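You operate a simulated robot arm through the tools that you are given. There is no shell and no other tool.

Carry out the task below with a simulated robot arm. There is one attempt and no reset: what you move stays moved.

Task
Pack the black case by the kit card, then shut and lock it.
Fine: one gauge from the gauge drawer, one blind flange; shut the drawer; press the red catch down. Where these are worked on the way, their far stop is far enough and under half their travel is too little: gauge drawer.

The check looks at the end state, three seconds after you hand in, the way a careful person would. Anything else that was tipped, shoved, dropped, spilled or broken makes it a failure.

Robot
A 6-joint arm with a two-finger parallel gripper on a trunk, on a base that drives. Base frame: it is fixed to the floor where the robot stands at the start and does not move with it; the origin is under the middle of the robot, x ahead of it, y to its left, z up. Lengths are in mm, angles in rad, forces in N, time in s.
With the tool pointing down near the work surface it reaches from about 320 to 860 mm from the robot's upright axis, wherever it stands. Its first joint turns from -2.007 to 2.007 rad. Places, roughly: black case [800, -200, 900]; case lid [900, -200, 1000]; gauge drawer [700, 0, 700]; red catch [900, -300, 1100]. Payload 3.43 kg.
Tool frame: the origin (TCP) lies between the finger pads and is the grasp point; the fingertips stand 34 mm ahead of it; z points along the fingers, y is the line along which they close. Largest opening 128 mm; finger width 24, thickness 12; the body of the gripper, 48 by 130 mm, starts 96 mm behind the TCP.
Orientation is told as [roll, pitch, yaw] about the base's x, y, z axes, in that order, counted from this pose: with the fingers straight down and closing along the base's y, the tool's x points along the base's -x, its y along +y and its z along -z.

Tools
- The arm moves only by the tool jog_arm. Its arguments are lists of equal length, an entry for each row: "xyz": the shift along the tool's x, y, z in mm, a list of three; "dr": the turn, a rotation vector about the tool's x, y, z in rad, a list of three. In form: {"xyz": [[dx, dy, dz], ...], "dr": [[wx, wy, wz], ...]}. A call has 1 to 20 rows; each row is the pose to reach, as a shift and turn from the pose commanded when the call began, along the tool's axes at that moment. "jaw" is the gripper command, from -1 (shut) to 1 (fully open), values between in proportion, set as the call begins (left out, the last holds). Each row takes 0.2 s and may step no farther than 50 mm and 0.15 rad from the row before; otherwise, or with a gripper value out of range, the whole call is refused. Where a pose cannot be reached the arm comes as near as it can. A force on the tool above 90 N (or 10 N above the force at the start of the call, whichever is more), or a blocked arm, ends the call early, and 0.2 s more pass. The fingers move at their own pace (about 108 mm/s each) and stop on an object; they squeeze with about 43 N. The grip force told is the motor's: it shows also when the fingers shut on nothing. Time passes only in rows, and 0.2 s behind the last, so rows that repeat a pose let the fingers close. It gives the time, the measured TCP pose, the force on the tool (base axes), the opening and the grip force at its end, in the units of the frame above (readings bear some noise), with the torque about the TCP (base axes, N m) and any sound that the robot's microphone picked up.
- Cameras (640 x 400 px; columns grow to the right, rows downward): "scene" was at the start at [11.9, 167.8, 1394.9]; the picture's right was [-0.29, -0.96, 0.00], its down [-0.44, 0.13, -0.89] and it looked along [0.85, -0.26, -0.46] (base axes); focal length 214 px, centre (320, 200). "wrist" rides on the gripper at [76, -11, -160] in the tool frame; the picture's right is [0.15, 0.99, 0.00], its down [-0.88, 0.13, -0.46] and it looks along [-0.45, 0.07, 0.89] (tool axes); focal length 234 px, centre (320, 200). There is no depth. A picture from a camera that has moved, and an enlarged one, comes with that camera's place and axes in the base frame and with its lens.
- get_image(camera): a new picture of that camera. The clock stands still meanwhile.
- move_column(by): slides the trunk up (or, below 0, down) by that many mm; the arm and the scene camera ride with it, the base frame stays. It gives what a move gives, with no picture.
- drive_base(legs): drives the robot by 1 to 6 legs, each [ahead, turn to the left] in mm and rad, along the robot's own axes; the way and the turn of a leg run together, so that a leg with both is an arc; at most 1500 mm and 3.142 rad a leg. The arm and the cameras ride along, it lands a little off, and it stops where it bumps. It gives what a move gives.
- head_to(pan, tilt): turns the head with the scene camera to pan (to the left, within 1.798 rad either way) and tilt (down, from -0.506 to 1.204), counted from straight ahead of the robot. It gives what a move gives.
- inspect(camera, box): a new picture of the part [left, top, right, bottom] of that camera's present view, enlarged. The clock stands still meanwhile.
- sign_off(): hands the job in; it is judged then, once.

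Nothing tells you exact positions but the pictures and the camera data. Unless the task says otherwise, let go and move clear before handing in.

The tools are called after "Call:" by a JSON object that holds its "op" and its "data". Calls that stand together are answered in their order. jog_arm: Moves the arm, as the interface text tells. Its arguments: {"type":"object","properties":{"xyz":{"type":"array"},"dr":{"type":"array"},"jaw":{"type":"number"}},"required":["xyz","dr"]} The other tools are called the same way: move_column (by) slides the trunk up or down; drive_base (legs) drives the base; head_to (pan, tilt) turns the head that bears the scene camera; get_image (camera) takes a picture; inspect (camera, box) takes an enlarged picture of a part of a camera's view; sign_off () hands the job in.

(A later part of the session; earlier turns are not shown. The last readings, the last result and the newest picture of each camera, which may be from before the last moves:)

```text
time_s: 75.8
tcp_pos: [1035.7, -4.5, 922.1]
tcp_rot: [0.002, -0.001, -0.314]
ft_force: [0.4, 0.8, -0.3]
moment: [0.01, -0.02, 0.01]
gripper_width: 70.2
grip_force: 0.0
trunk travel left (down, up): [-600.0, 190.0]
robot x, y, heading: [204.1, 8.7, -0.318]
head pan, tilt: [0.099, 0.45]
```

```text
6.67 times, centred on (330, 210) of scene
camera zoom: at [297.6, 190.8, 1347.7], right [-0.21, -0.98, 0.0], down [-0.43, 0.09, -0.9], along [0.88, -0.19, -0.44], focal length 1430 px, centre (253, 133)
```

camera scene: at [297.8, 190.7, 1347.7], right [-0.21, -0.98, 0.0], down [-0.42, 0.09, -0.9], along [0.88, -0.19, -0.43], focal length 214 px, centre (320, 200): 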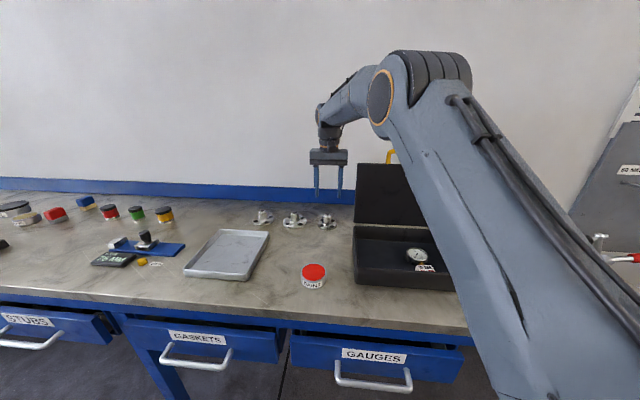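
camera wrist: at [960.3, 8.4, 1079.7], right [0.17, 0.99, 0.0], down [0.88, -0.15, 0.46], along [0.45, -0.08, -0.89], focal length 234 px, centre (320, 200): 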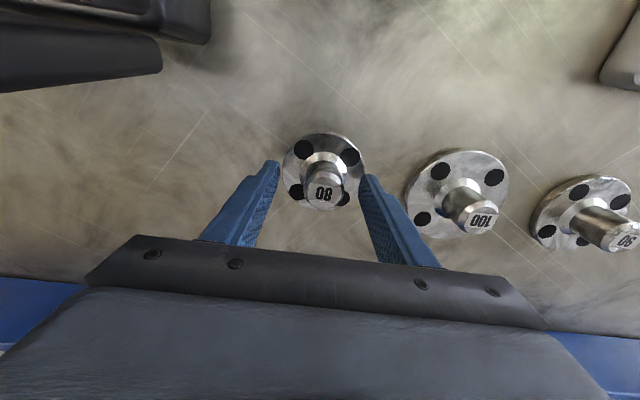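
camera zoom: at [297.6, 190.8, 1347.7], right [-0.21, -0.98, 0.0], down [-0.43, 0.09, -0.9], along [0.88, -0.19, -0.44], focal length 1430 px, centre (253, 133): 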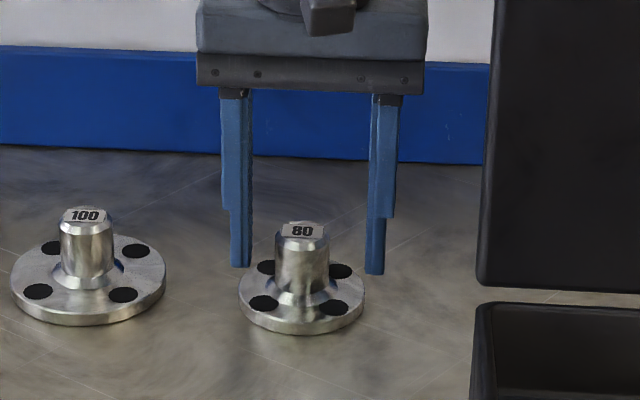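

The fingers straddle the knob; knob top about z 914. A little lower and 3 mm forward, then close.

Call:
{"op": "jog_arm", "data": {"xyz": [[-3, 0, 4], [-3, 0, 9]], "dr": [[0, 0, 0], [0, 0, 0]]}}

Call:
{"op": "jog_arm", "data": {"xyz": [[0, 0, 0], [0, 0, 0], [0, 0, 0], [0, 0, 0]], "dr": [[0, 0, 0], [0, 0, 0], [0, 0, 0], [0, 0, 0]], "jaw": -1}}

Call:
{"op": "get_image", "data": {"camera": "wrist"}}

```text
time_s: 76.4
tcp_pos: [1039.6, -4.4, 913.4]
tcp_rot: [0.001, -0.002, -0.313]
ft_force: [0.1, 0.0, -0.7]
moment: [0.0, -0.02, -0.01]
gripper_width: 70.1
grip_force: 0.2
trunk travel left (down, up): [-600.0, 190.0]
robot x, y, heading: [205.9, 5.1, -0.315]
head pan, tilt: [0.099, 0.45]
```

```text
time_s: 77.4
tcp_pos: [1039.5, -3.3, 913.2]
tcp_rot: [0.001, -0.002, -0.315]
ft_force: [0.7, 2.0, 1.1]
moment: [-0.12, 0.03, 0.03]
gripper_width: 33.3
grip_force: 42.9
trunk travel left (down, up): [-600.0, 190.0]
robot x, y, heading: [204.7, 5.1, -0.317]
head pan, tilt: [0.099, 0.45]
```

```text
taken
camera wrist: at [964.2, 8.7, 1071.4], right [0.17, 0.99, 0.0], down [0.88, -0.15, 0.46], along [0.45, -0.08, -0.89], focal length 234 px, centre (320, 200)
```

wrist: 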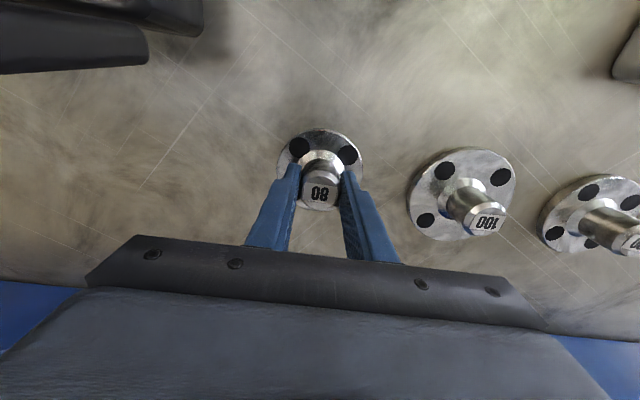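

Gripped on the 80 flange's knob. Lift, come back, then move sideways over the case's left half.

Call:
{"op": "jog_arm", "data": {"xyz": [[0, 0, -20], [0, 0, -60], [0, 0, -100], [0, 0, -125], [45, 0, -125], [90, 0, -125], [135, 0, -125], [180, 0, -125], [205, 0, -125], [205, -45, -125], [205, -90, -125], [205, -135, -125], [205, -177, -125], [205, -177, -125]], "dr": [[0, 0, 0], [0, 0, 0], [0, 0, 0], [0, 0, 0], [0, 0, 0], [0, 0, 0], [0, 0, 0], [0, 0, 0], [0, 0, 0], [0, 0, 0], [0, 0, 0], [0, 0, 0], [0, 0, 0], [0, 0, 0]]}}

Call:
{"op": "get_image", "data": {"camera": "wrist"}}

Call:
{"op": "get_image", "data": {"camera": "scene"}}

```text
time_s: 80.4
tcp_pos: [790.8, -110.6, 1035.6]
tcp_rot: [0.001, -0.002, -0.314]
ft_force: [0.5, -0.9, -5.8]
moment: [0.02, 0.04, -0.02]
gripper_width: 33.4
grip_force: 43.0
trunk travel left (down, up): [-600.0, 190.0]
robot x, y, heading: [205.2, 7.0, -0.317]
head pan, tilt: [0.099, 0.45]
```

```text
taken
camera wrist: at [715.0, -97.8, 1193.3], right [0.17, 0.99, 0.0], down [0.88, -0.15, 0.46], along [0.45, -0.08, -0.89], focal length 234 px, centre (320, 200)
```

wrist: 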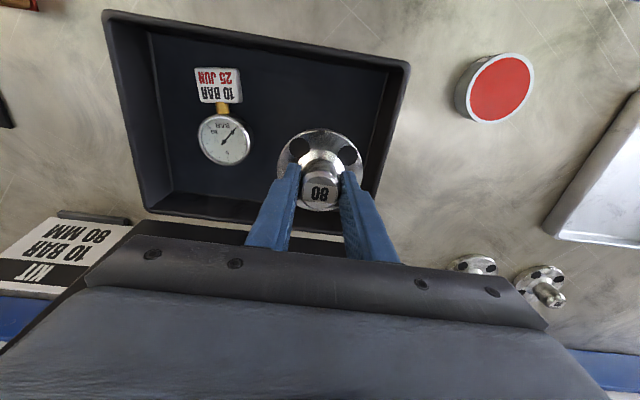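

```text
taken
camera scene: at [297.8, 190.8, 1347.7], right [-0.21, -0.98, 0.0], down [-0.43, 0.09, -0.9], along [0.88, -0.19, -0.44], focal length 214 px, centre (320, 200)
```

scene: 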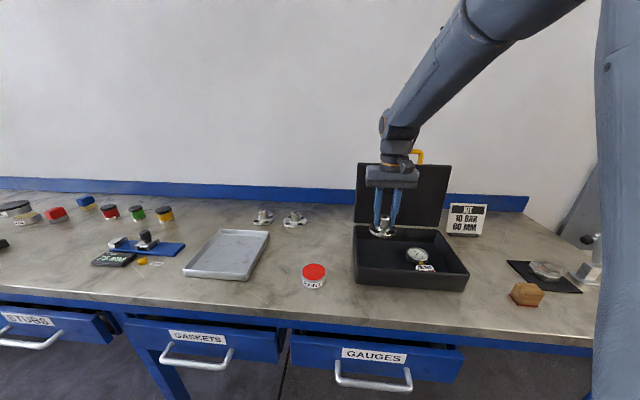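

The flange hangs over the left half of the case with clearance to wall and gauge. Lower it.

Call:
{"op": "jog_arm", "data": {"xyz": [[0, 0, 35], [0, 0, 65], [0, 0, 88], [0, 0, 98], [0, 0, 98]], "dr": [[0, 0, 0], [0, 0, 0], [0, 0, 0], [0, 0, 0], [0, 0, 0]]}}

Call:
{"op": "get_image", "data": {"camera": "wrist"}}

Call:
{"op": "jog_arm", "data": {"xyz": [[0, 0, 3], [0, 0, 6], [0, 0, 6]], "dr": [[0, 0, 0], [0, 0, 0], [0, 0, 0]]}}

```text
time_s: 81.6
tcp_pos: [790.0, -109.5, 935.8]
tcp_rot: [0.001, -0.003, -0.315]
ft_force: [0.8, -0.8, -7.3]
moment: [0.03, 0.03, 0.0]
gripper_width: 33.3
grip_force: 42.4
trunk travel left (down, up): [-600.0, 190.0]
robot x, y, heading: [205.1, 8.4, -0.312]
head pan, tilt: [0.099, 0.45]
```

```text
taken
camera wrist: at [715.6, -97.4, 1095.6], right [0.17, 0.99, 0.0], down [0.88, -0.15, 0.46], along [0.45, -0.08, -0.89], focal length 234 px, centre (320, 200)
```

wrist: 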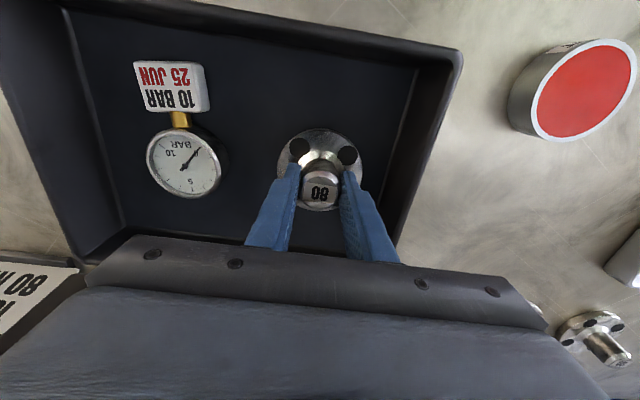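

```text
time_s: 82.4
tcp_pos: [792.0, -110.5, 931.5]
tcp_rot: [0.003, -0.002, -0.313]
ft_force: [-0.2, 0.2, -6.2]
moment: [-0.02, 0.02, 0.0]
gripper_width: 33.5
grip_force: 43.0
trunk travel left (down, up): [-600.0, 190.0]
robot x, y, heading: [205.6, 3.1, -0.309]
head pan, tilt: [0.099, 0.45]
```

Still hanging freely inside the case. Feeling for the floor in small steps.

Call:
{"op": "jog_arm", "data": {"xyz": [[0, 0, 2], [0, 0, 4], [0, 0, 4]], "dr": [[0, 0, 0], [0, 0, 0], [0, 0, 0]]}}

Call:
{"op": "jog_arm", "data": {"xyz": [[0, 0, 2], [0, 0, 3], [0, 0, 3]], "dr": [[0, 0, 0], [0, 0, 0], [0, 0, 0]]}}

```text
time_s: 83.2
tcp_pos: [790.1, -107.9, 927.0]
tcp_rot: [0.001, -0.002, -0.314]
ft_force: [-0.3, -0.5, -5.7]
moment: [0.0, -0.01, -0.01]
gripper_width: 33.0
grip_force: 42.5
trunk travel left (down, up): [-600.0, 190.0]
robot x, y, heading: [205.2, 8.1, -0.312]
head pan, tilt: [0.099, 0.45]
```

```text
time_s: 84.0
tcp_pos: [792.0, -108.3, 925.0]
tcp_rot: [0.001, -0.002, -0.315]
ft_force: [-0.7, -0.6, -6.1]
moment: [0.0, 0.0, 0.01]
gripper_width: 33.3
grip_force: 42.6
trunk travel left (down, up): [-600.0, 190.0]
robot x, y, heading: [206.5, 6.2, -0.317]
head pan, tilt: [0.099, 0.45]
```

Call:
{"op": "jog_arm", "data": {"xyz": [[0, 0, 2], [0, 0, 3], [0, 0, 3]], "dr": [[0, 0, 0], [0, 0, 0], [0, 0, 0]]}}

Call:
{"op": "inspect", "data": {"camera": "scene", "box": [340, 190, 480, 290]}}

```text
time_s: 84.8
tcp_pos: [791.5, -109.1, 923.2]
tcp_rot: [0.0, -0.005, -0.315]
ft_force: [-1.9, -0.3, 16.9]
moment: [-0.37, 0.9, -0.01]
gripper_width: 33.0
grip_force: 43.3
trunk travel left (down, up): [-600.0, 190.0]
robot x, y, heading: [208.4, 6.7, -0.313]
head pan, tilt: [0.099, 0.45]
```

```text
4.00 times, centred on (410, 240) of scene
camera zoom: at [297.1, 190.9, 1347.8], right [-0.21, -0.98, 0.0], down [-0.42, 0.09, -0.9], along [0.88, -0.19, -0.43], focal length 858 px, centre (-40, 40)
```

zoom: 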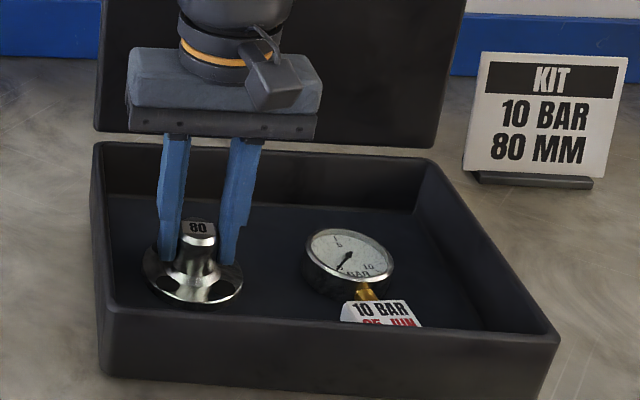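

Floor contact. Release and lift out.

Call:
{"op": "jog_arm", "data": {"xyz": [[0, 0, -1], [0, 0, -1], [0, 0, -1]], "dr": [[0, 0, 0], [0, 0, 0], [0, 0, 0]], "jaw": -0.06}}

Call:
{"op": "jog_arm", "data": {"xyz": [[0, 0, -20], [0, 0, -60], [0, 0, -105], [0, 0, -150], [0, 0, -195]], "dr": [[0, 0, 0], [0, 0, 0], [0, 0, 0], [0, 0, 0], [0, 0, 0]]}}

Call:
{"op": "get_image", "data": {"camera": "wrist"}}

Call:
{"op": "get_image", "data": {"camera": "scene"}}

```text
time_s: 85.6
tcp_pos: [790.8, -109.6, 922.5]
tcp_rot: [0.001, 0.0, -0.314]
ft_force: [1.2, 0.7, -0.9]
moment: [-0.01, 0.02, -0.05]
gripper_width: 60.1
grip_force: 0.1
trunk travel left (down, up): [-600.0, 190.0]
robot x, y, heading: [206.5, 7.2, -0.315]
head pan, tilt: [0.099, 0.45]
```

```text
time_s: 86.8
tcp_pos: [790.2, -109.8, 1118.5]
tcp_rot: [0.0, -0.001, -0.315]
ft_force: [-0.3, 0.0, 0.6]
moment: [-0.01, 0.02, -0.04]
gripper_width: 60.3
grip_force: 0.0
trunk travel left (down, up): [-600.0, 190.0]
robot x, y, heading: [205.9, 6.7, -0.315]
head pan, tilt: [0.099, 0.45]
```

```text
taken
camera wrist: at [714.8, -97.8, 1278.1], right [0.17, 0.99, 0.0], down [0.88, -0.15, 0.46], along [0.45, -0.08, -0.89], focal length 234 px, centre (320, 200)
```

wrist: 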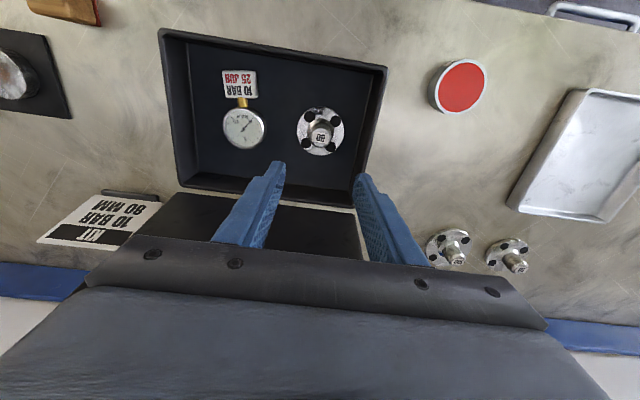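

```text
taken
camera scene: at [297.9, 190.7, 1347.7], right [-0.21, -0.98, 0.0], down [-0.43, 0.09, -0.9], along [0.88, -0.19, -0.44], focal length 214 px, centre (320, 200)
```

scene: 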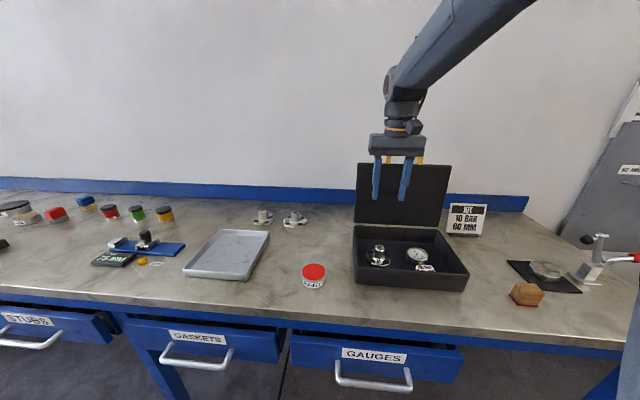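

Both parts are in the case. Next is the lid: I plan to straddle the yellow handle bar front-and-back with the fingers (tool yawed 90°) and carry it along its arc. First go up and turn the tool.

Call:
{"op": "jog_arm", "data": {"xyz": [[0, -10, -30], [0, -20, -60], [0, -30, -90], [0, -40, -120], [0, -50, -145], [0, -60, -165], [0, -71, -170], [0, -71, -170], [0, -71, -170], [0, -71, -170], [0, -71, -170], [0, -71, -170]], "dr": [[0, 0, 0.14], [0, 0, 0.28], [0, 0, 0.42], [0, 0, 0.56], [0, 0, 0.7], [0, 0, 0.84], [0, 0, 0.98], [0, 0, 1.12], [0, 0, 1.26], [0, 0, 1.4], [0, 0, 1.5], [0, 0, 1.571]]}}

Call:
{"op": "head_to", "data": {"pan": -0.05, "tilt": 0.25}}

Call:
{"op": "get_image", "data": {"camera": "scene"}}

Call:
{"op": "get_image", "data": {"camera": "wrist"}}

```text
time_s: 89.4
tcp_pos: [766.4, -176.0, 1288.0]
tcp_rot: [0.002, 0.002, -1.886]
ft_force: [-0.1, 0.1, -0.4]
moment: [0.01, -0.01, -0.01]
gripper_width: 60.4
grip_force: 0.1
trunk travel left (down, up): [-600.0, 190.0]
robot x, y, heading: [205.3, 7.0, -0.315]
head pan, tilt: [0.099, 0.45]
```

```text
time_s: 90.1
tcp_pos: [768.3, -175.7, 1289.0]
tcp_rot: [0.002, 0.002, -1.886]
ft_force: [0.0, 0.6, 0.9]
moment: [0.0, 0.03, 0.02]
gripper_width: 60.4
grip_force: 0.0
trunk travel left (down, up): [-600.0, 190.0]
robot x, y, heading: [207.1, 4.5, -0.313]
head pan, tilt: [-0.051, 0.25]
```

```text
taken
camera scene: at [295.1, 177.0, 1366.3], right [-0.36, -0.93, 0.0], down [-0.23, 0.09, -0.97], along [0.91, -0.35, -0.25], focal length 214 px, centre (320, 200)
```

scene: 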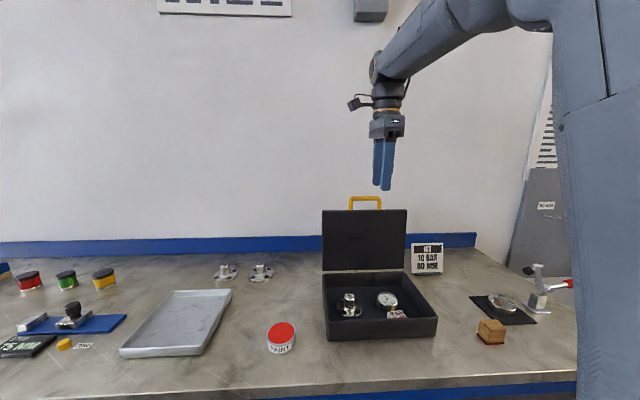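

```text
taken
camera wrist: at [779.8, -101.2, 1447.6], right [0.99, -0.17, 0.0], down [-0.15, -0.88, 0.46], along [-0.07, -0.45, -0.89], focal length 234 px, centre (320, 200)
```

wrist: 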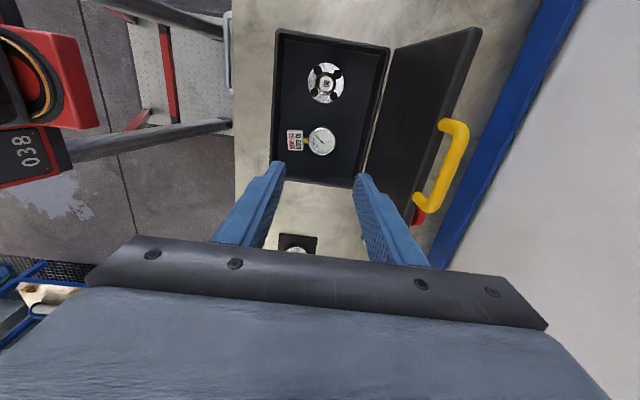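

The red catch is visible on the lid's outer face beside the handle's right leg. The handle bar is at about depth 938, sideways ~70, z≈1188. Moving above it.

Call:
{"op": "jog_arm", "data": {"xyz": [[0, 40, 0], [0, 80, 0], [0, 120, 0], [0, 153, 0], [0, 153, 0]], "dr": [[0, 0, 0], [0, 0, 0], [0, 0, 0], [0, 0, 0], [0, 0, 0]]}}

Call:
{"op": "get_image", "data": {"camera": "scene"}}

Call:
{"op": "get_image", "data": {"camera": "wrist"}}

```text
time_s: 91.3
tcp_pos: [913.7, -225.7, 1287.7]
tcp_rot: [0.001, 0.002, -1.886]
ft_force: [-0.1, 0.6, -0.1]
moment: [0.01, 0.04, -0.01]
gripper_width: 60.0
grip_force: 0.0
trunk travel left (down, up): [-600.0, 190.0]
robot x, y, heading: [207.7, 4.1, -0.318]
head pan, tilt: [-0.051, 0.25]
```

```text
taken
camera scene: at [295.3, 176.9, 1366.3], right [-0.36, -0.93, 0.0], down [-0.23, 0.09, -0.97], along [0.91, -0.35, -0.25], focal length 214 px, centre (320, 200)
```

scene: 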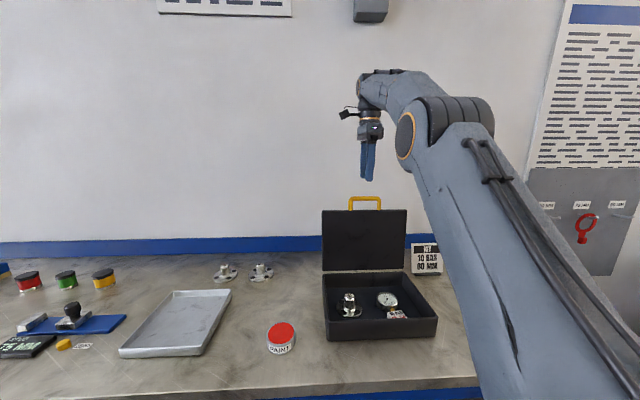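

```text
taken
camera wrist: at [926.7, -150.4, 1446.0], right [0.99, -0.17, 0.0], down [-0.15, -0.88, 0.45], along [-0.07, -0.45, -0.89], focal length 234 px, centre (320, 200)
```

wrist: 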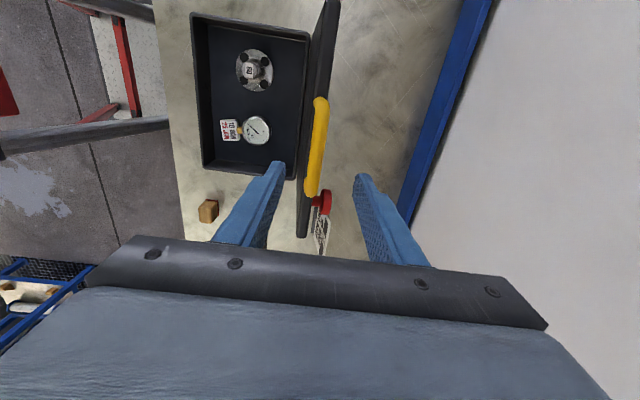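

The bar lies between the fingers as seen from above. Descend so the bar sits between the pads.

Call:
{"op": "jog_arm", "data": {"xyz": [[2, -3, 30], [2, -3, 60], [2, -3, 80], [2, -3, 90]], "dr": [[0, 0, 0], [0, 0, 0], [0, 0, 0], [0, 0, 0]]}}

Call:
{"op": "inspect", "data": {"camera": "scene", "box": [310, 120, 430, 240]}}

Call:
{"op": "get_image", "data": {"camera": "wrist"}}

```text
time_s: 92.3
tcp_pos: [912.4, -221.1, 1197.5]
tcp_rot: [0.003, 0.003, -1.885]
ft_force: [0.4, 0.8, 0.3]
moment: [0.0, 0.0, 0.0]
gripper_width: 60.2
grip_force: 0.1
trunk travel left (down, up): [-600.0, 190.0]
robot x, y, heading: [207.6, 6.2, -0.316]
head pan, tilt: [-0.051, 0.25]
```

```text
3.33 times, centred on (370, 180) of scene
camera zoom: at [295.1, 177.0, 1366.3], right [-0.36, -0.93, 0.0], down [-0.23, 0.09, -0.97], along [0.91, -0.35, -0.25], focal length 715 px, centre (153, 267)
```

zoom: 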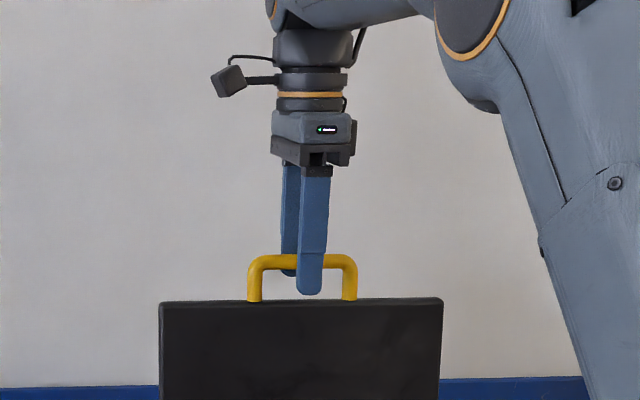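

```text
taken
camera wrist: at [924.8, -145.8, 1357.1], right [0.99, -0.17, 0.0], down [-0.15, -0.88, 0.46], along [-0.07, -0.45, -0.89], focal length 234 px, centre (320, 200)
```

wrist: 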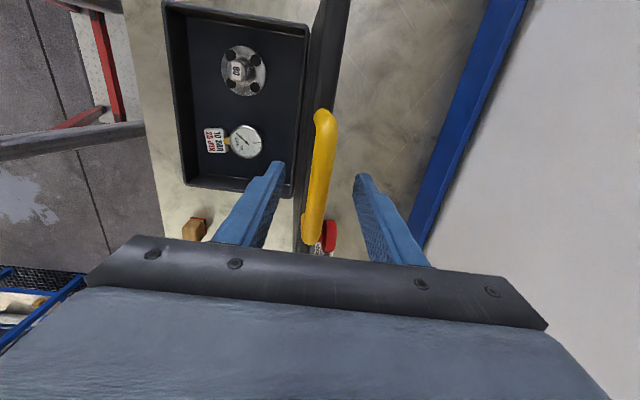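

One finger is in front of and one behind the bar. I'll narrow the jaw loosely around the bar and begin swinging the lid forward along its arc.

Call:
{"op": "jog_arm", "data": {"xyz": [[0, 0, 0], [0, -2, 0], [0, -15, -1], [0, -31, -1.7], [0, -47, -1], [0, -63, 0.4]], "dr": [[0, 0, 0], [0, 0, 0], [0, 0, 0], [0, 0, 0], [0, 0, 0], [0, 0, 0]], "jaw": -0.58}}

Call:
{"op": "get_image", "data": {"camera": "scene"}}

Call:
{"op": "get_image", "data": {"camera": "wrist"}}

```text
time_s: 93.7
tcp_pos: [851.8, -200.7, 1196.6]
tcp_rot: [0.0, 0.002, -1.885]
ft_force: [1.4, -1.0, 1.3]
moment: [-0.06, -0.07, 0.01]
gripper_width: 27.2
grip_force: 0.1
trunk travel left (down, up): [-600.0, 190.0]
robot x, y, heading: [206.0, 8.4, -0.312]
head pan, tilt: [-0.051, 0.25]
```

```text
taken
camera scene: at [295.3, 176.9, 1366.3], right [-0.36, -0.93, 0.0], down [-0.23, 0.09, -0.97], along [0.91, -0.35, -0.25], focal length 214 px, centre (320, 200)
```

scene: 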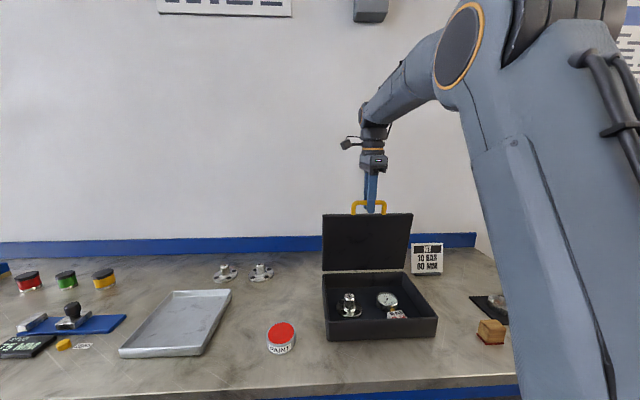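

```text
taken
camera wrist: at [864.7, -126.4, 1356.1], right [0.99, -0.17, 0.0], down [-0.15, -0.88, 0.45], along [-0.08, -0.45, -0.89], focal length 234 px, centre (320, 200)
```

wrist: 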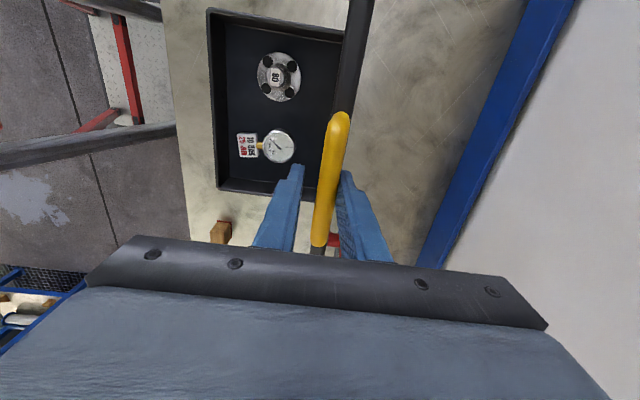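

The lid follows. Continue along the arc.

Call:
{"op": "jog_arm", "data": {"xyz": [[0, -16, 2.5], [0, -31, 6], [0, -46, 10], [0, -61, 15.4], [0, -76, 21.5], [0, -90, 28.5], [0, -104, 36.5], [0, -117, 45], [0, -130, 54.5], [0, -142, 64.6]], "dr": [[0, 0, 0], [0, 0, 0], [0, 0, 0], [0, 0, 0], [0, 0, 0], [0, 0, 0], [0, 0, 0], [0, 0, 0], [0, 0, 0], [0, 0, 0]]}}

Call:
{"op": "get_image", "data": {"camera": "scene"}}

Call:
{"op": "get_image", "data": {"camera": "wrist"}}

```text
time_s: 95.9
tcp_pos: [716.2, -159.1, 1132.5]
tcp_rot: [0.002, 0.002, -1.884]
ft_force: [0.3, 0.0, -0.2]
moment: [-0.03, 0.02, 0.0]
gripper_width: 27.4
grip_force: 0.1
trunk travel left (down, up): [-600.0, 190.0]
robot x, y, heading: [203.6, 3.2, -0.313]
head pan, tilt: [-0.051, 0.25]
```

```text
taken
camera scene: at [295.2, 176.9, 1366.3], right [-0.36, -0.93, 0.0], down [-0.23, 0.09, -0.97], along [0.91, -0.35, -0.25], focal length 214 px, centre (320, 200)
```

scene: 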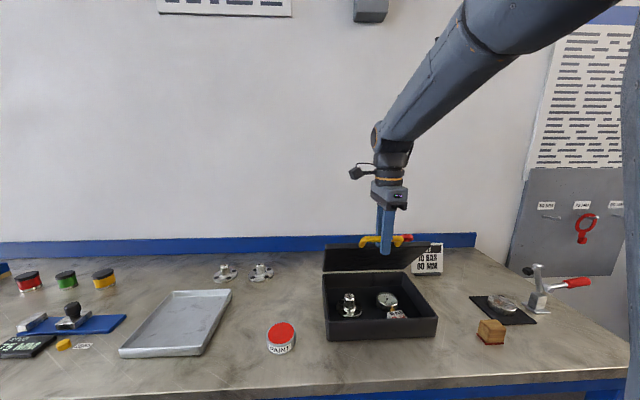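

```text
taken
camera wrist: at [728.5, -82.9, 1291.4], right [0.99, -0.17, 0.0], down [-0.15, -0.88, 0.46], along [-0.07, -0.45, -0.89], focal length 234 px, centre (320, 200)
```

wrist: 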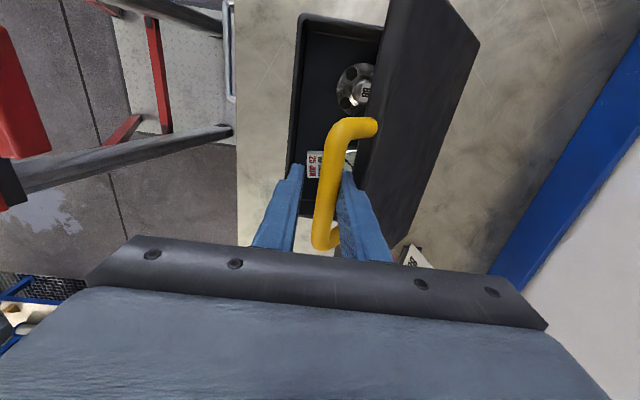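

Continuing the arc downward.

Call:
{"op": "jog_arm", "data": {"xyz": [[0, -11.5, 11], [0, -22.4, 22.5], [0, -32.5, 35], [0, -42, 47.5], [0, -50.5, 61], [0, -58.5, 74.6]], "dr": [[0, 0, 0], [0, 0, 0], [0, 0, 0], [0, 0, 0], [0, 0, 0], [0, 0, 0]]}}

Call:
{"op": "get_image", "data": {"camera": "scene"}}

Call:
{"op": "get_image", "data": {"camera": "wrist"}}

```text
time_s: 97.3
tcp_pos: [661.6, -140.0, 1057.9]
tcp_rot: [0.002, 0.002, -1.885]
ft_force: [1.5, -1.1, -0.1]
moment: [0.02, 0.04, 0.03]
gripper_width: 27.5
grip_force: 0.4
trunk travel left (down, up): [-600.0, 190.0]
robot x, y, heading: [206.8, 5.1, -0.311]
head pan, tilt: [-0.051, 0.25]
```

```text
taken
camera scene: at [295.2, 177.0, 1366.3], right [-0.36, -0.93, 0.0], down [-0.23, 0.09, -0.97], along [0.91, -0.35, -0.25], focal length 214 px, centre (320, 200)
```

scene: 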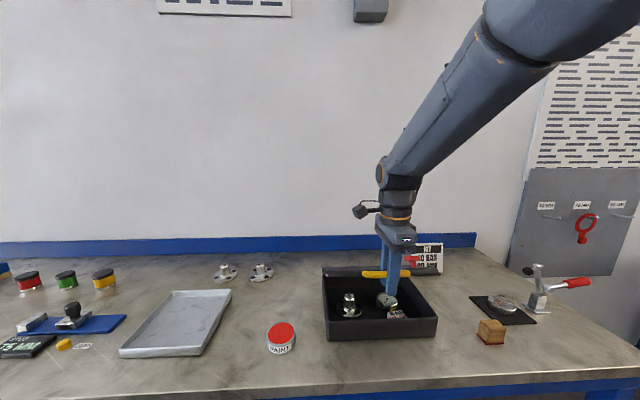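

```text
taken
camera wrist: at [674.1, -64.7, 1217.0], right [0.99, -0.17, 0.0], down [-0.15, -0.88, 0.45], along [-0.07, -0.45, -0.89], focal length 234 px, centre (320, 200)
```

wrist: 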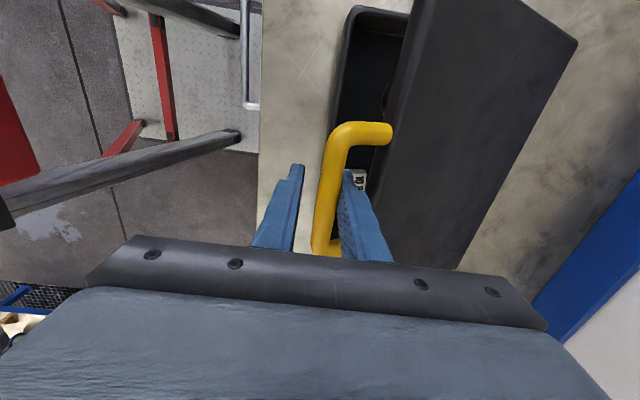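

About 28° above closed. To avoid a drop, I'll grip the bar now and lower it in small guided steps.

Call:
{"op": "jog_arm", "data": {"xyz": [[0, 0, 0], [0, 0, 0], [0, 0, 0]], "dr": [[0, 0, 0], [0, 0, 0], [0, 0, 0]], "jaw": -1}}

Call:
{"op": "jog_arm", "data": {"xyz": [[0, -3.6, 7], [0, -7, 14.2], [0, -10.2, 21.5], [0, -13.1, 28.9]], "dr": [[0, 0, 0], [0, 0, 0], [0, 0, 0], [0, 0, 0]]}}

Call:
{"op": "get_image", "data": {"camera": "wrist"}}

```text
time_s: 98.1
tcp_pos: [664.1, -141.1, 1057.7]
tcp_rot: [0.003, 0.002, -1.885]
ft_force: [31.7, -9.5, -20.9]
moment: [0.01, -0.01, 0.09]
gripper_width: 15.6
grip_force: 44.8
trunk travel left (down, up): [-600.0, 190.0]
robot x, y, heading: [206.9, 6.2, -0.309]
head pan, tilt: [-0.051, 0.25]
```

```text
time_s: 99.1
tcp_pos: [650.8, -137.1, 1030.3]
tcp_rot: [0.004, 0.001, -1.884]
ft_force: [33.9, -7.6, -14.3]
moment: [0.06, -0.12, 0.17]
gripper_width: 15.9
grip_force: 45.5
trunk travel left (down, up): [-600.0, 190.0]
robot x, y, heading: [207.2, 7.8, -0.309]
head pan, tilt: [-0.051, 0.25]
```

```text
taken
camera wrist: at [663.0, -61.1, 1188.3], right [0.99, -0.17, 0.0], down [-0.15, -0.88, 0.46], along [-0.07, -0.45, -0.89], focal length 234 px, centre (320, 200)
```

wrist: 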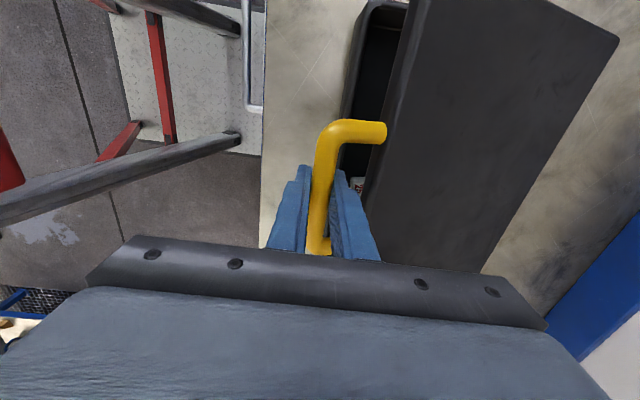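

Gripped, with ~35 N radial pull toward the hinge, so my radius is a bit large. I'll correct ~5 mm inward while lowering.

Call:
{"op": "jog_arm", "data": {"xyz": [[0, 3, 5], [0, 2, 14], [0, -1, 23], [0, -4, 32]], "dr": [[0, 0, 0], [0, 0, 0], [0, 0, 0], [0, 0, 0]]}}

Call:
{"op": "get_image", "data": {"camera": "scene"}}

```text
time_s: 100.1
tcp_pos: [640.9, -133.7, 998.3]
tcp_rot: [-0.004, 0.003, -1.885]
ft_force: [-38.2, 12.2, 10.1]
moment: [-0.43, 0.02, 0.14]
gripper_width: 15.8
grip_force: 45.3
trunk travel left (down, up): [-600.0, 190.0]
robot x, y, heading: [204.9, 10.8, -0.317]
head pan, tilt: [-0.051, 0.25]
```

```text
taken
camera scene: at [292.5, 177.8, 1366.5], right [-0.36, -0.93, 0.0], down [-0.23, 0.09, -0.97], along [0.91, -0.35, -0.25], focal length 214 px, centre (320, 200)
```

scene: 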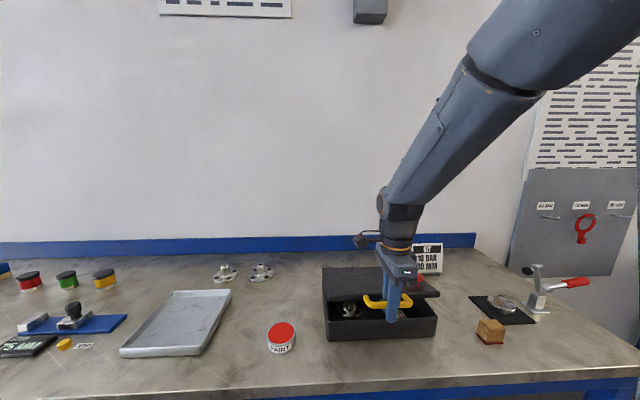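

Slightly over-corrected; I'll split the difference and continue lowering in small steps.

Call:
{"op": "jog_arm", "data": {"xyz": [[0, -4, 7], [0, -6, 15], [0, -8, 23], [0, -8.8, 31]], "dr": [[0, 0, 0], [0, 0, 0], [0, 0, 0], [0, 0, 0]]}}

Call:
{"op": "inspect", "data": {"camera": "scene", "box": [300, 230, 460, 350]}}

```text
time_s: 101.1
tcp_pos: [634.2, -130.3, 967.1]
tcp_rot: [-0.001, 0.003, -1.885]
ft_force: [-38.5, 7.1, 6.0]
moment: [-0.36, -0.06, 0.14]
gripper_width: 15.8
grip_force: 44.8
trunk travel left (down, up): [-600.0, 190.0]
robot x, y, heading: [208.9, 7.7, -0.32]
head pan, tilt: [-0.051, 0.25]
```

```text
3.33 times, centred on (380, 290) of scene
camera zoom: at [293.1, 177.4, 1366.4], right [-0.36, -0.93, 0.0], down [-0.23, 0.09, -0.97], along [0.91, -0.35, -0.25], focal length 715 px, centre (120, -100)
```

zoom: 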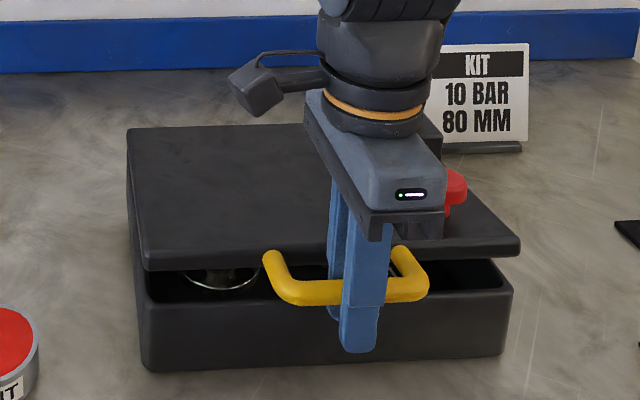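

Almost shut, with about 30 mm left at the front. Continue down with a small outward correction.

Call:
{"op": "jog_arm", "data": {"xyz": [[0, -3, 6], [0, -4, 12], [0, -5, 18]], "dr": [[0, 0, 0], [0, 0, 0], [0, 0, 0]]}}

Call:
{"op": "inspect", "data": {"camera": "scene", "box": [300, 230, 460, 350]}}

```text
time_s: 101.9
tcp_pos: [632.0, -129.6, 948.3]
tcp_rot: [0.005, 0.003, -1.885]
ft_force: [-15.6, 5.0, 1.4]
moment: [-0.14, -0.18, 0.1]
gripper_width: 15.7
grip_force: 45.4
trunk travel left (down, up): [-600.0, 190.0]
robot x, y, heading: [205.4, 8.6, -0.309]
head pan, tilt: [-0.051, 0.25]
```

```text
3.33 times, centred on (380, 290) of scene
camera zoom: at [294.4, 177.2, 1366.3], right [-0.36, -0.93, 0.0], down [-0.23, 0.09, -0.97], along [0.91, -0.35, -0.25], focal length 715 px, centre (120, -100)
```

zoom: 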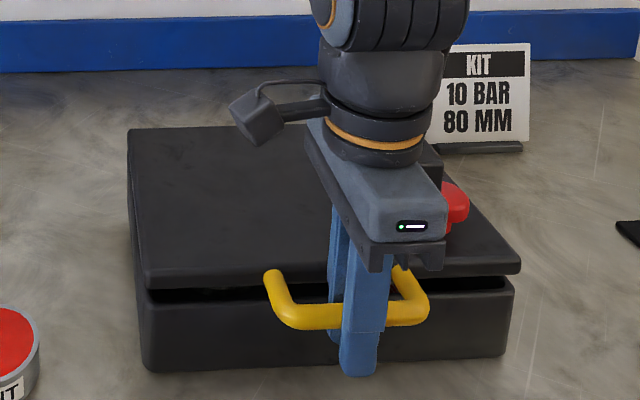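

Only ~12 mm left. Lower the rest slowly.

Call:
{"op": "jog_arm", "data": {"xyz": [[0, -1, 4], [0, -2, 8], [0, -2, 11]], "dr": [[0, 0, 0], [0, 0, 0], [0, 0, 0]]}}

Call:
{"op": "inspect", "data": {"camera": "scene", "box": [300, 230, 460, 350]}}

```text
time_s: 102.7
tcp_pos: [632.9, -131.1, 937.8]
tcp_rot: [0.008, 0.002, -1.884]
ft_force: [6.2, -0.8, 0.2]
moment: [-0.3, -0.2, 0.11]
gripper_width: 15.5
grip_force: 44.8
trunk travel left (down, up): [-600.0, 190.0]
robot x, y, heading: [207.3, 5.7, -0.318]
head pan, tilt: [-0.051, 0.25]
```

```text
3.33 times, centred on (380, 290) of scene
camera zoom: at [295.5, 176.8, 1366.3], right [-0.36, -0.93, 0.0], down [-0.23, 0.09, -0.97], along [0.91, -0.35, -0.25], focal length 715 px, centre (120, -100)
```

zoom: 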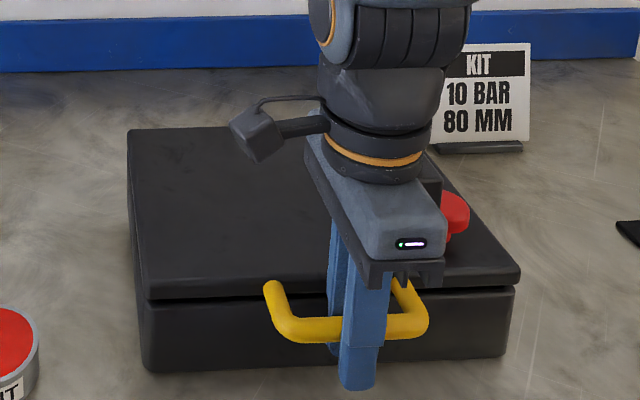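

Call:
{"op": "jog_arm", "data": {"xyz": [[0, 0, 2], [0, 0, 4], [0, 0, 4]], "dr": [[0, 0, 0], [0, 0, 0], [0, 0, 0]]}}

Call:
{"op": "inspect", "data": {"camera": "scene", "box": [300, 230, 460, 350]}}

```text
time_s: 103.5
tcp_pos: [632.2, -130.4, 933.2]
tcp_rot: [0.006, 0.002, -1.887]
ft_force: [14.6, -1.8, 14.1]
moment: [0.17, -0.04, 0.08]
gripper_width: 15.6
grip_force: 44.8
trunk travel left (down, up): [-600.0, 190.0]
robot x, y, heading: [205.5, 5.5, -0.309]
head pan, tilt: [-0.051, 0.25]
```

```text
3.33 times, centred on (380, 290) of scene
camera zoom: at [295.5, 177.0, 1366.4], right [-0.36, -0.93, 0.0], down [-0.23, 0.09, -0.97], along [0.91, -0.35, -0.25], focal length 715 px, centre (120, -100)
```

zoom: 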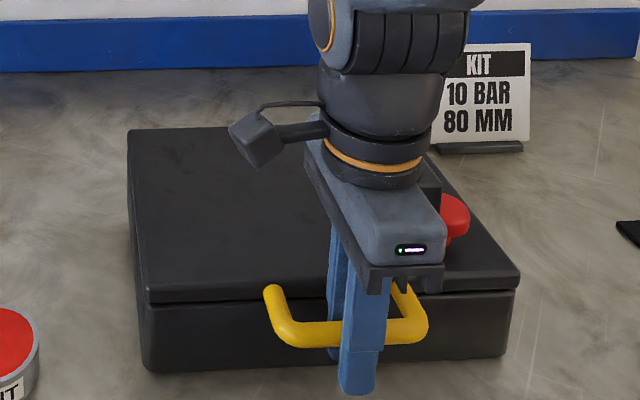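

The lid is seated shut. Open the fingers slightly and lift straight off the handle.

Call:
{"op": "jog_arm", "data": {"xyz": [[0, 0, 0], [0, 0, 0], [0, 0, -3]], "dr": [[0, 0, 0], [0, 0, 0], [0, 0, 0]], "jaw": -0.56}}

Call:
{"op": "jog_arm", "data": {"xyz": [[0, 0, -15], [0, 0, -40], [0, 0, -80], [0, 0, -125], [0, 0, -170], [0, 0, -210]], "dr": [[0, 0, 0], [0, 0, 0], [0, 0, 0], [0, 0, 0], [0, 0, 0], [0, 0, 0]]}}

Call:
{"op": "get_image", "data": {"camera": "wrist"}}

Call:
{"op": "inspect", "data": {"camera": "scene", "box": [300, 230, 460, 350]}}

```text
time_s: 104.3
tcp_pos: [629.6, -129.9, 937.0]
tcp_rot: [0.002, 0.003, -1.884]
ft_force: [-0.5, 0.2, -0.3]
moment: [-0.02, 0.02, 0.02]
gripper_width: 28.1
grip_force: 0.0
trunk travel left (down, up): [-600.0, 190.0]
robot x, y, heading: [203.3, 5.5, -0.31]
head pan, tilt: [-0.051, 0.25]
```

```text
time_s: 105.7
tcp_pos: [628.8, -129.6, 1146.9]
tcp_rot: [0.002, 0.004, -1.884]
ft_force: [-0.9, 0.5, -0.5]
moment: [-0.01, 0.01, 0.03]
gripper_width: 28.3
grip_force: 0.0
trunk travel left (down, up): [-600.0, 190.0]
robot x, y, heading: [206.4, 7.9, -0.316]
head pan, tilt: [-0.051, 0.25]
```

```text
taken
camera wrist: at [642.3, -54.6, 1306.3], right [0.99, -0.17, 0.0], down [-0.15, -0.88, 0.45], along [-0.07, -0.45, -0.89], focal length 234 px, centre (320, 200)
```

wrist: 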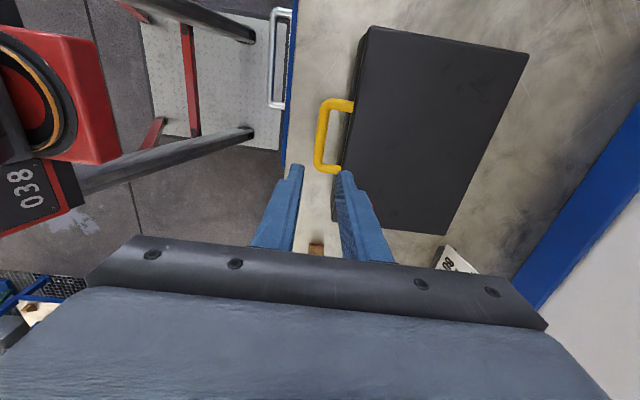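

```text
3.33 times, centred on (380, 290) of scene
camera zoom: at [295.3, 176.9, 1366.3], right [-0.36, -0.93, 0.0], down [-0.23, 0.09, -0.97], along [0.91, -0.35, -0.25], focal length 715 px, centre (120, -100)
```

zoom: 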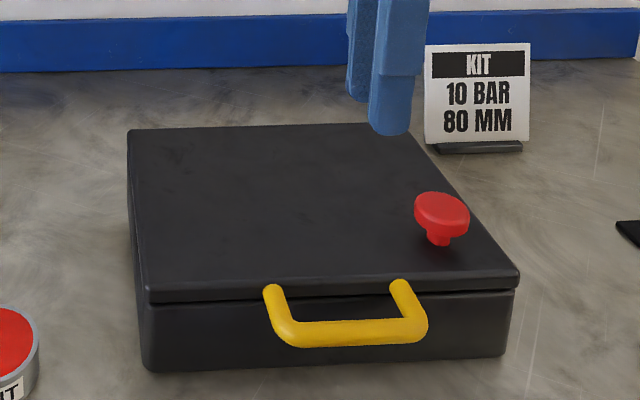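

The lid is shut and flat, and the red catch is a knob standing up near the front right (about depth 715, sideways -30, top z≈980). I'll shut the jaw and move above it.

Call:
{"op": "jog_arm", "data": {"xyz": [[-30, 25, 10], [-60, 50, 20], [-85, 77, 40], [-100, 77, 60], [-100, 77, 60]], "dr": [[0, 0, 0], [0, 0, 0], [0, 0, 0], [0, 0, 0], [0, 0, 0]], "jaw": -1}}

Call:
{"op": "get_image", "data": {"camera": "wrist"}}

Call:
{"op": "inspect", "data": {"camera": "scene", "box": [300, 190, 500, 350]}}

```text
time_s: 106.9
tcp_pos: [672.6, -248.4, 1086.1]
tcp_rot: [0.002, 0.002, -1.884]
ft_force: [-1.1, 0.0, 0.8]
moment: [0.0, 0.0, -0.02]
gripper_width: 0.1
grip_force: 33.2
trunk travel left (down, up): [-600.0, 190.0]
robot x, y, heading: [205.6, 4.6, -0.319]
head pan, tilt: [-0.051, 0.25]
```

```text
taken
camera wrist: at [684.3, -172.9, 1244.8], right [0.99, -0.17, 0.0], down [-0.15, -0.88, 0.46], along [-0.07, -0.45, -0.89], focal length 234 px, centre (320, 200)
```

wrist: 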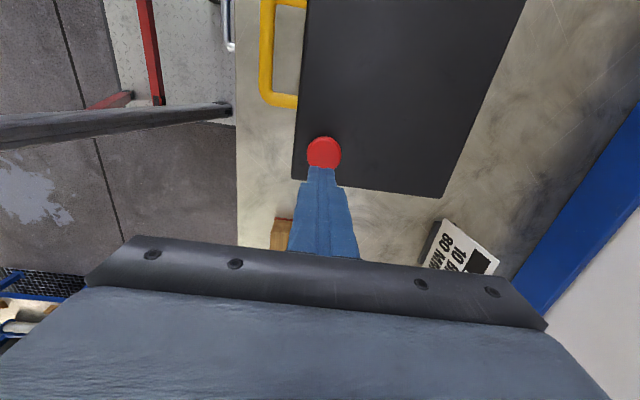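

```text
2.50 times, centred on (400, 270) of scene
camera zoom: at [295.1, 177.0, 1366.3], right [-0.36, -0.93, 0.0], down [-0.23, 0.09, -0.97], along [0.91, -0.35, -0.25], focal length 536 px, centre (120, 25)
```

zoom: 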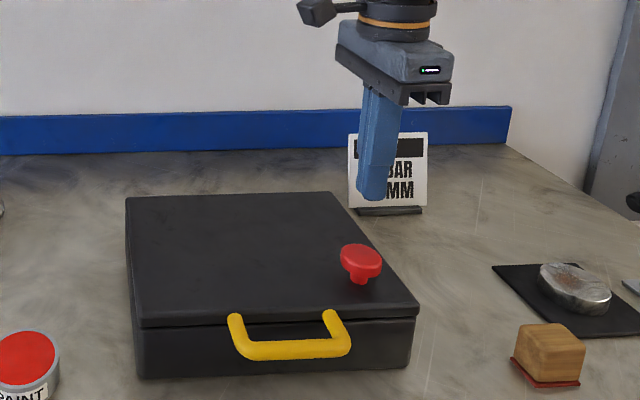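

The knob is almost exactly under the fingertips (4 mm further in). Correct and come down close to it.

Call:
{"op": "jog_arm", "data": {"xyz": [[1, 4, 25], [1, 4, 50], [1, 4, 60]], "dr": [[0, 0, 0], [0, 0, 0], [0, 0, 0]]}}

Call:
{"op": "inspect", "data": {"camera": "scene", "box": [360, 230, 480, 320]}}

Call:
{"op": "get_image", "data": {"camera": "wrist"}}

```text
time_s: 107.7
tcp_pos: [678.4, -249.0, 1025.8]
tcp_rot: [0.0, 0.001, -1.887]
ft_force: [0.2, -0.4, -0.9]
moment: [0.0, -0.03, 0.01]
gripper_width: 0.2
grip_force: 33.0
trunk travel left (down, up): [-600.0, 190.0]
robot x, y, heading: [204.7, 6.5, -0.313]
head pan, tilt: [-0.051, 0.25]
```

```text
4.44 times, centred on (420, 275) of scene
camera zoom: at [295.0, 177.0, 1366.3], right [-0.36, -0.93, 0.0], down [-0.23, 0.09, -0.97], along [0.91, -0.35, -0.25], focal length 953 px, centre (-124, -133)
```

zoom: 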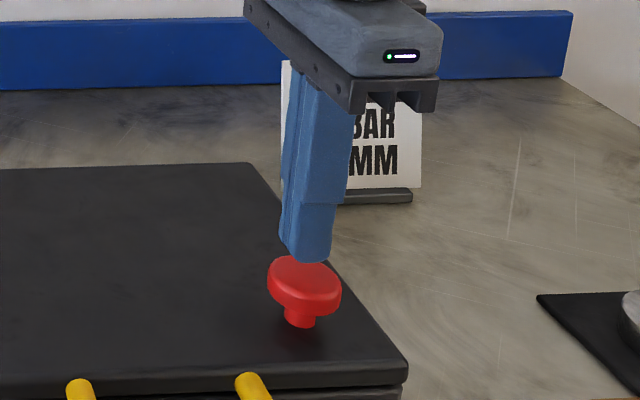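

```text
taken
camera wrist: at [689.8, -173.8, 1184.8], right [0.99, -0.17, 0.0], down [-0.15, -0.88, 0.46], along [-0.07, -0.45, -0.89], focal length 234 px, centre (320, 200)
```

wrist: 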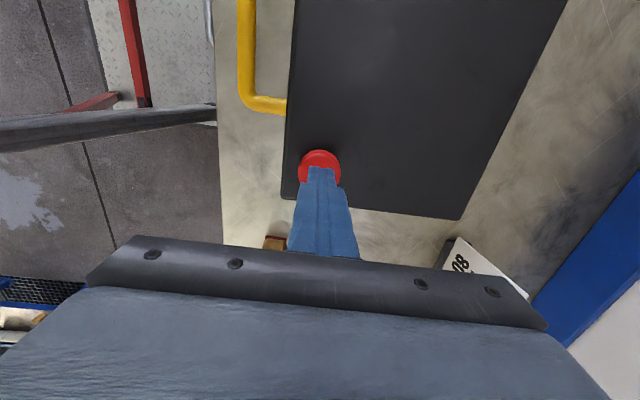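

Centred on the knob. Press down in steps and watch the force.

Call:
{"op": "jog_arm", "data": {"xyz": [[0, 0, 5], [0, 0, 10], [0, 0, 15], [0, 0, 20]], "dr": [[0, 0, 0], [0, 0, 0], [0, 0, 0], [0, 0, 0]]}}

Call:
{"op": "inspect", "data": {"camera": "scene", "box": [360, 230, 480, 320]}}

```text
time_s: 108.7
tcp_pos: [675.9, -249.7, 1005.0]
tcp_rot: [0.001, 0.001, -1.884]
ft_force: [1.5, 0.3, 1.3]
moment: [-0.02, -0.08, 0.03]
gripper_width: 0.0
grip_force: 33.0
trunk travel left (down, up): [-600.0, 190.0]
robot x, y, heading: [203.7, 7.1, -0.314]
head pan, tilt: [-0.051, 0.25]
```

```text
4.44 times, centred on (420, 275) of scene
camera zoom: at [295.1, 177.0, 1366.3], right [-0.36, -0.93, 0.0], down [-0.23, 0.09, -0.97], along [0.91, -0.35, -0.25], focal length 953 px, centre (-124, -133)
```

zoom: 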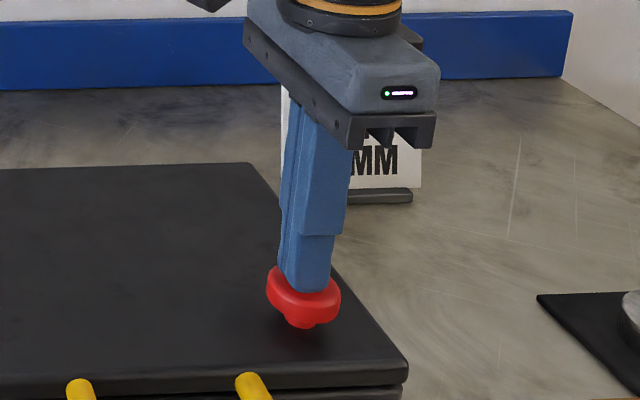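

Contact is starting and the knob is going in. Continue pressing.

Call:
{"op": "jog_arm", "data": {"xyz": [[0, 0, 4], [0, 0, 8], [0, 0, 12]], "dr": [[0, 0, 0], [0, 0, 0], [0, 0, 0]]}}

Call:
{"op": "inspect", "data": {"camera": "scene", "box": [360, 230, 480, 320]}}

```text
time_s: 109.5
tcp_pos: [676.1, -249.1, 998.5]
tcp_rot: [0.009, 0.0, -1.886]
ft_force: [-11.8, 6.6, 61.0]
moment: [0.07, 0.37, -0.12]
gripper_width: 0.0
grip_force: 32.3
trunk travel left (down, up): [-600.0, 190.0]
robot x, y, heading: [206.3, 5.3, -0.317]
head pan, tilt: [-0.051, 0.25]
```

```text
4.44 times, centred on (420, 275) of scene
camera zoom: at [292.6, 178.3, 1366.9], right [-0.36, -0.93, 0.0], down [-0.23, 0.09, -0.97], along [0.91, -0.35, -0.25], focal length 953 px, centre (-124, -133)
```

zoom: 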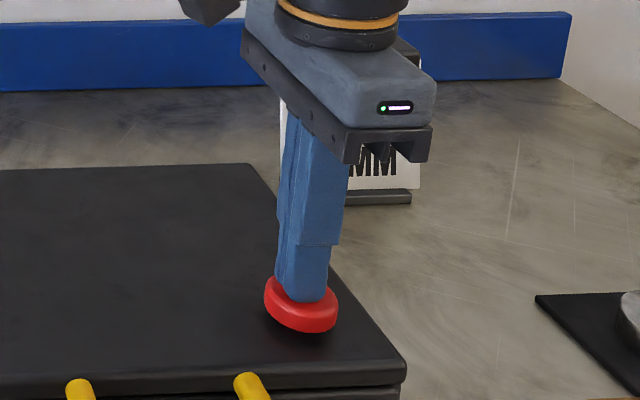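

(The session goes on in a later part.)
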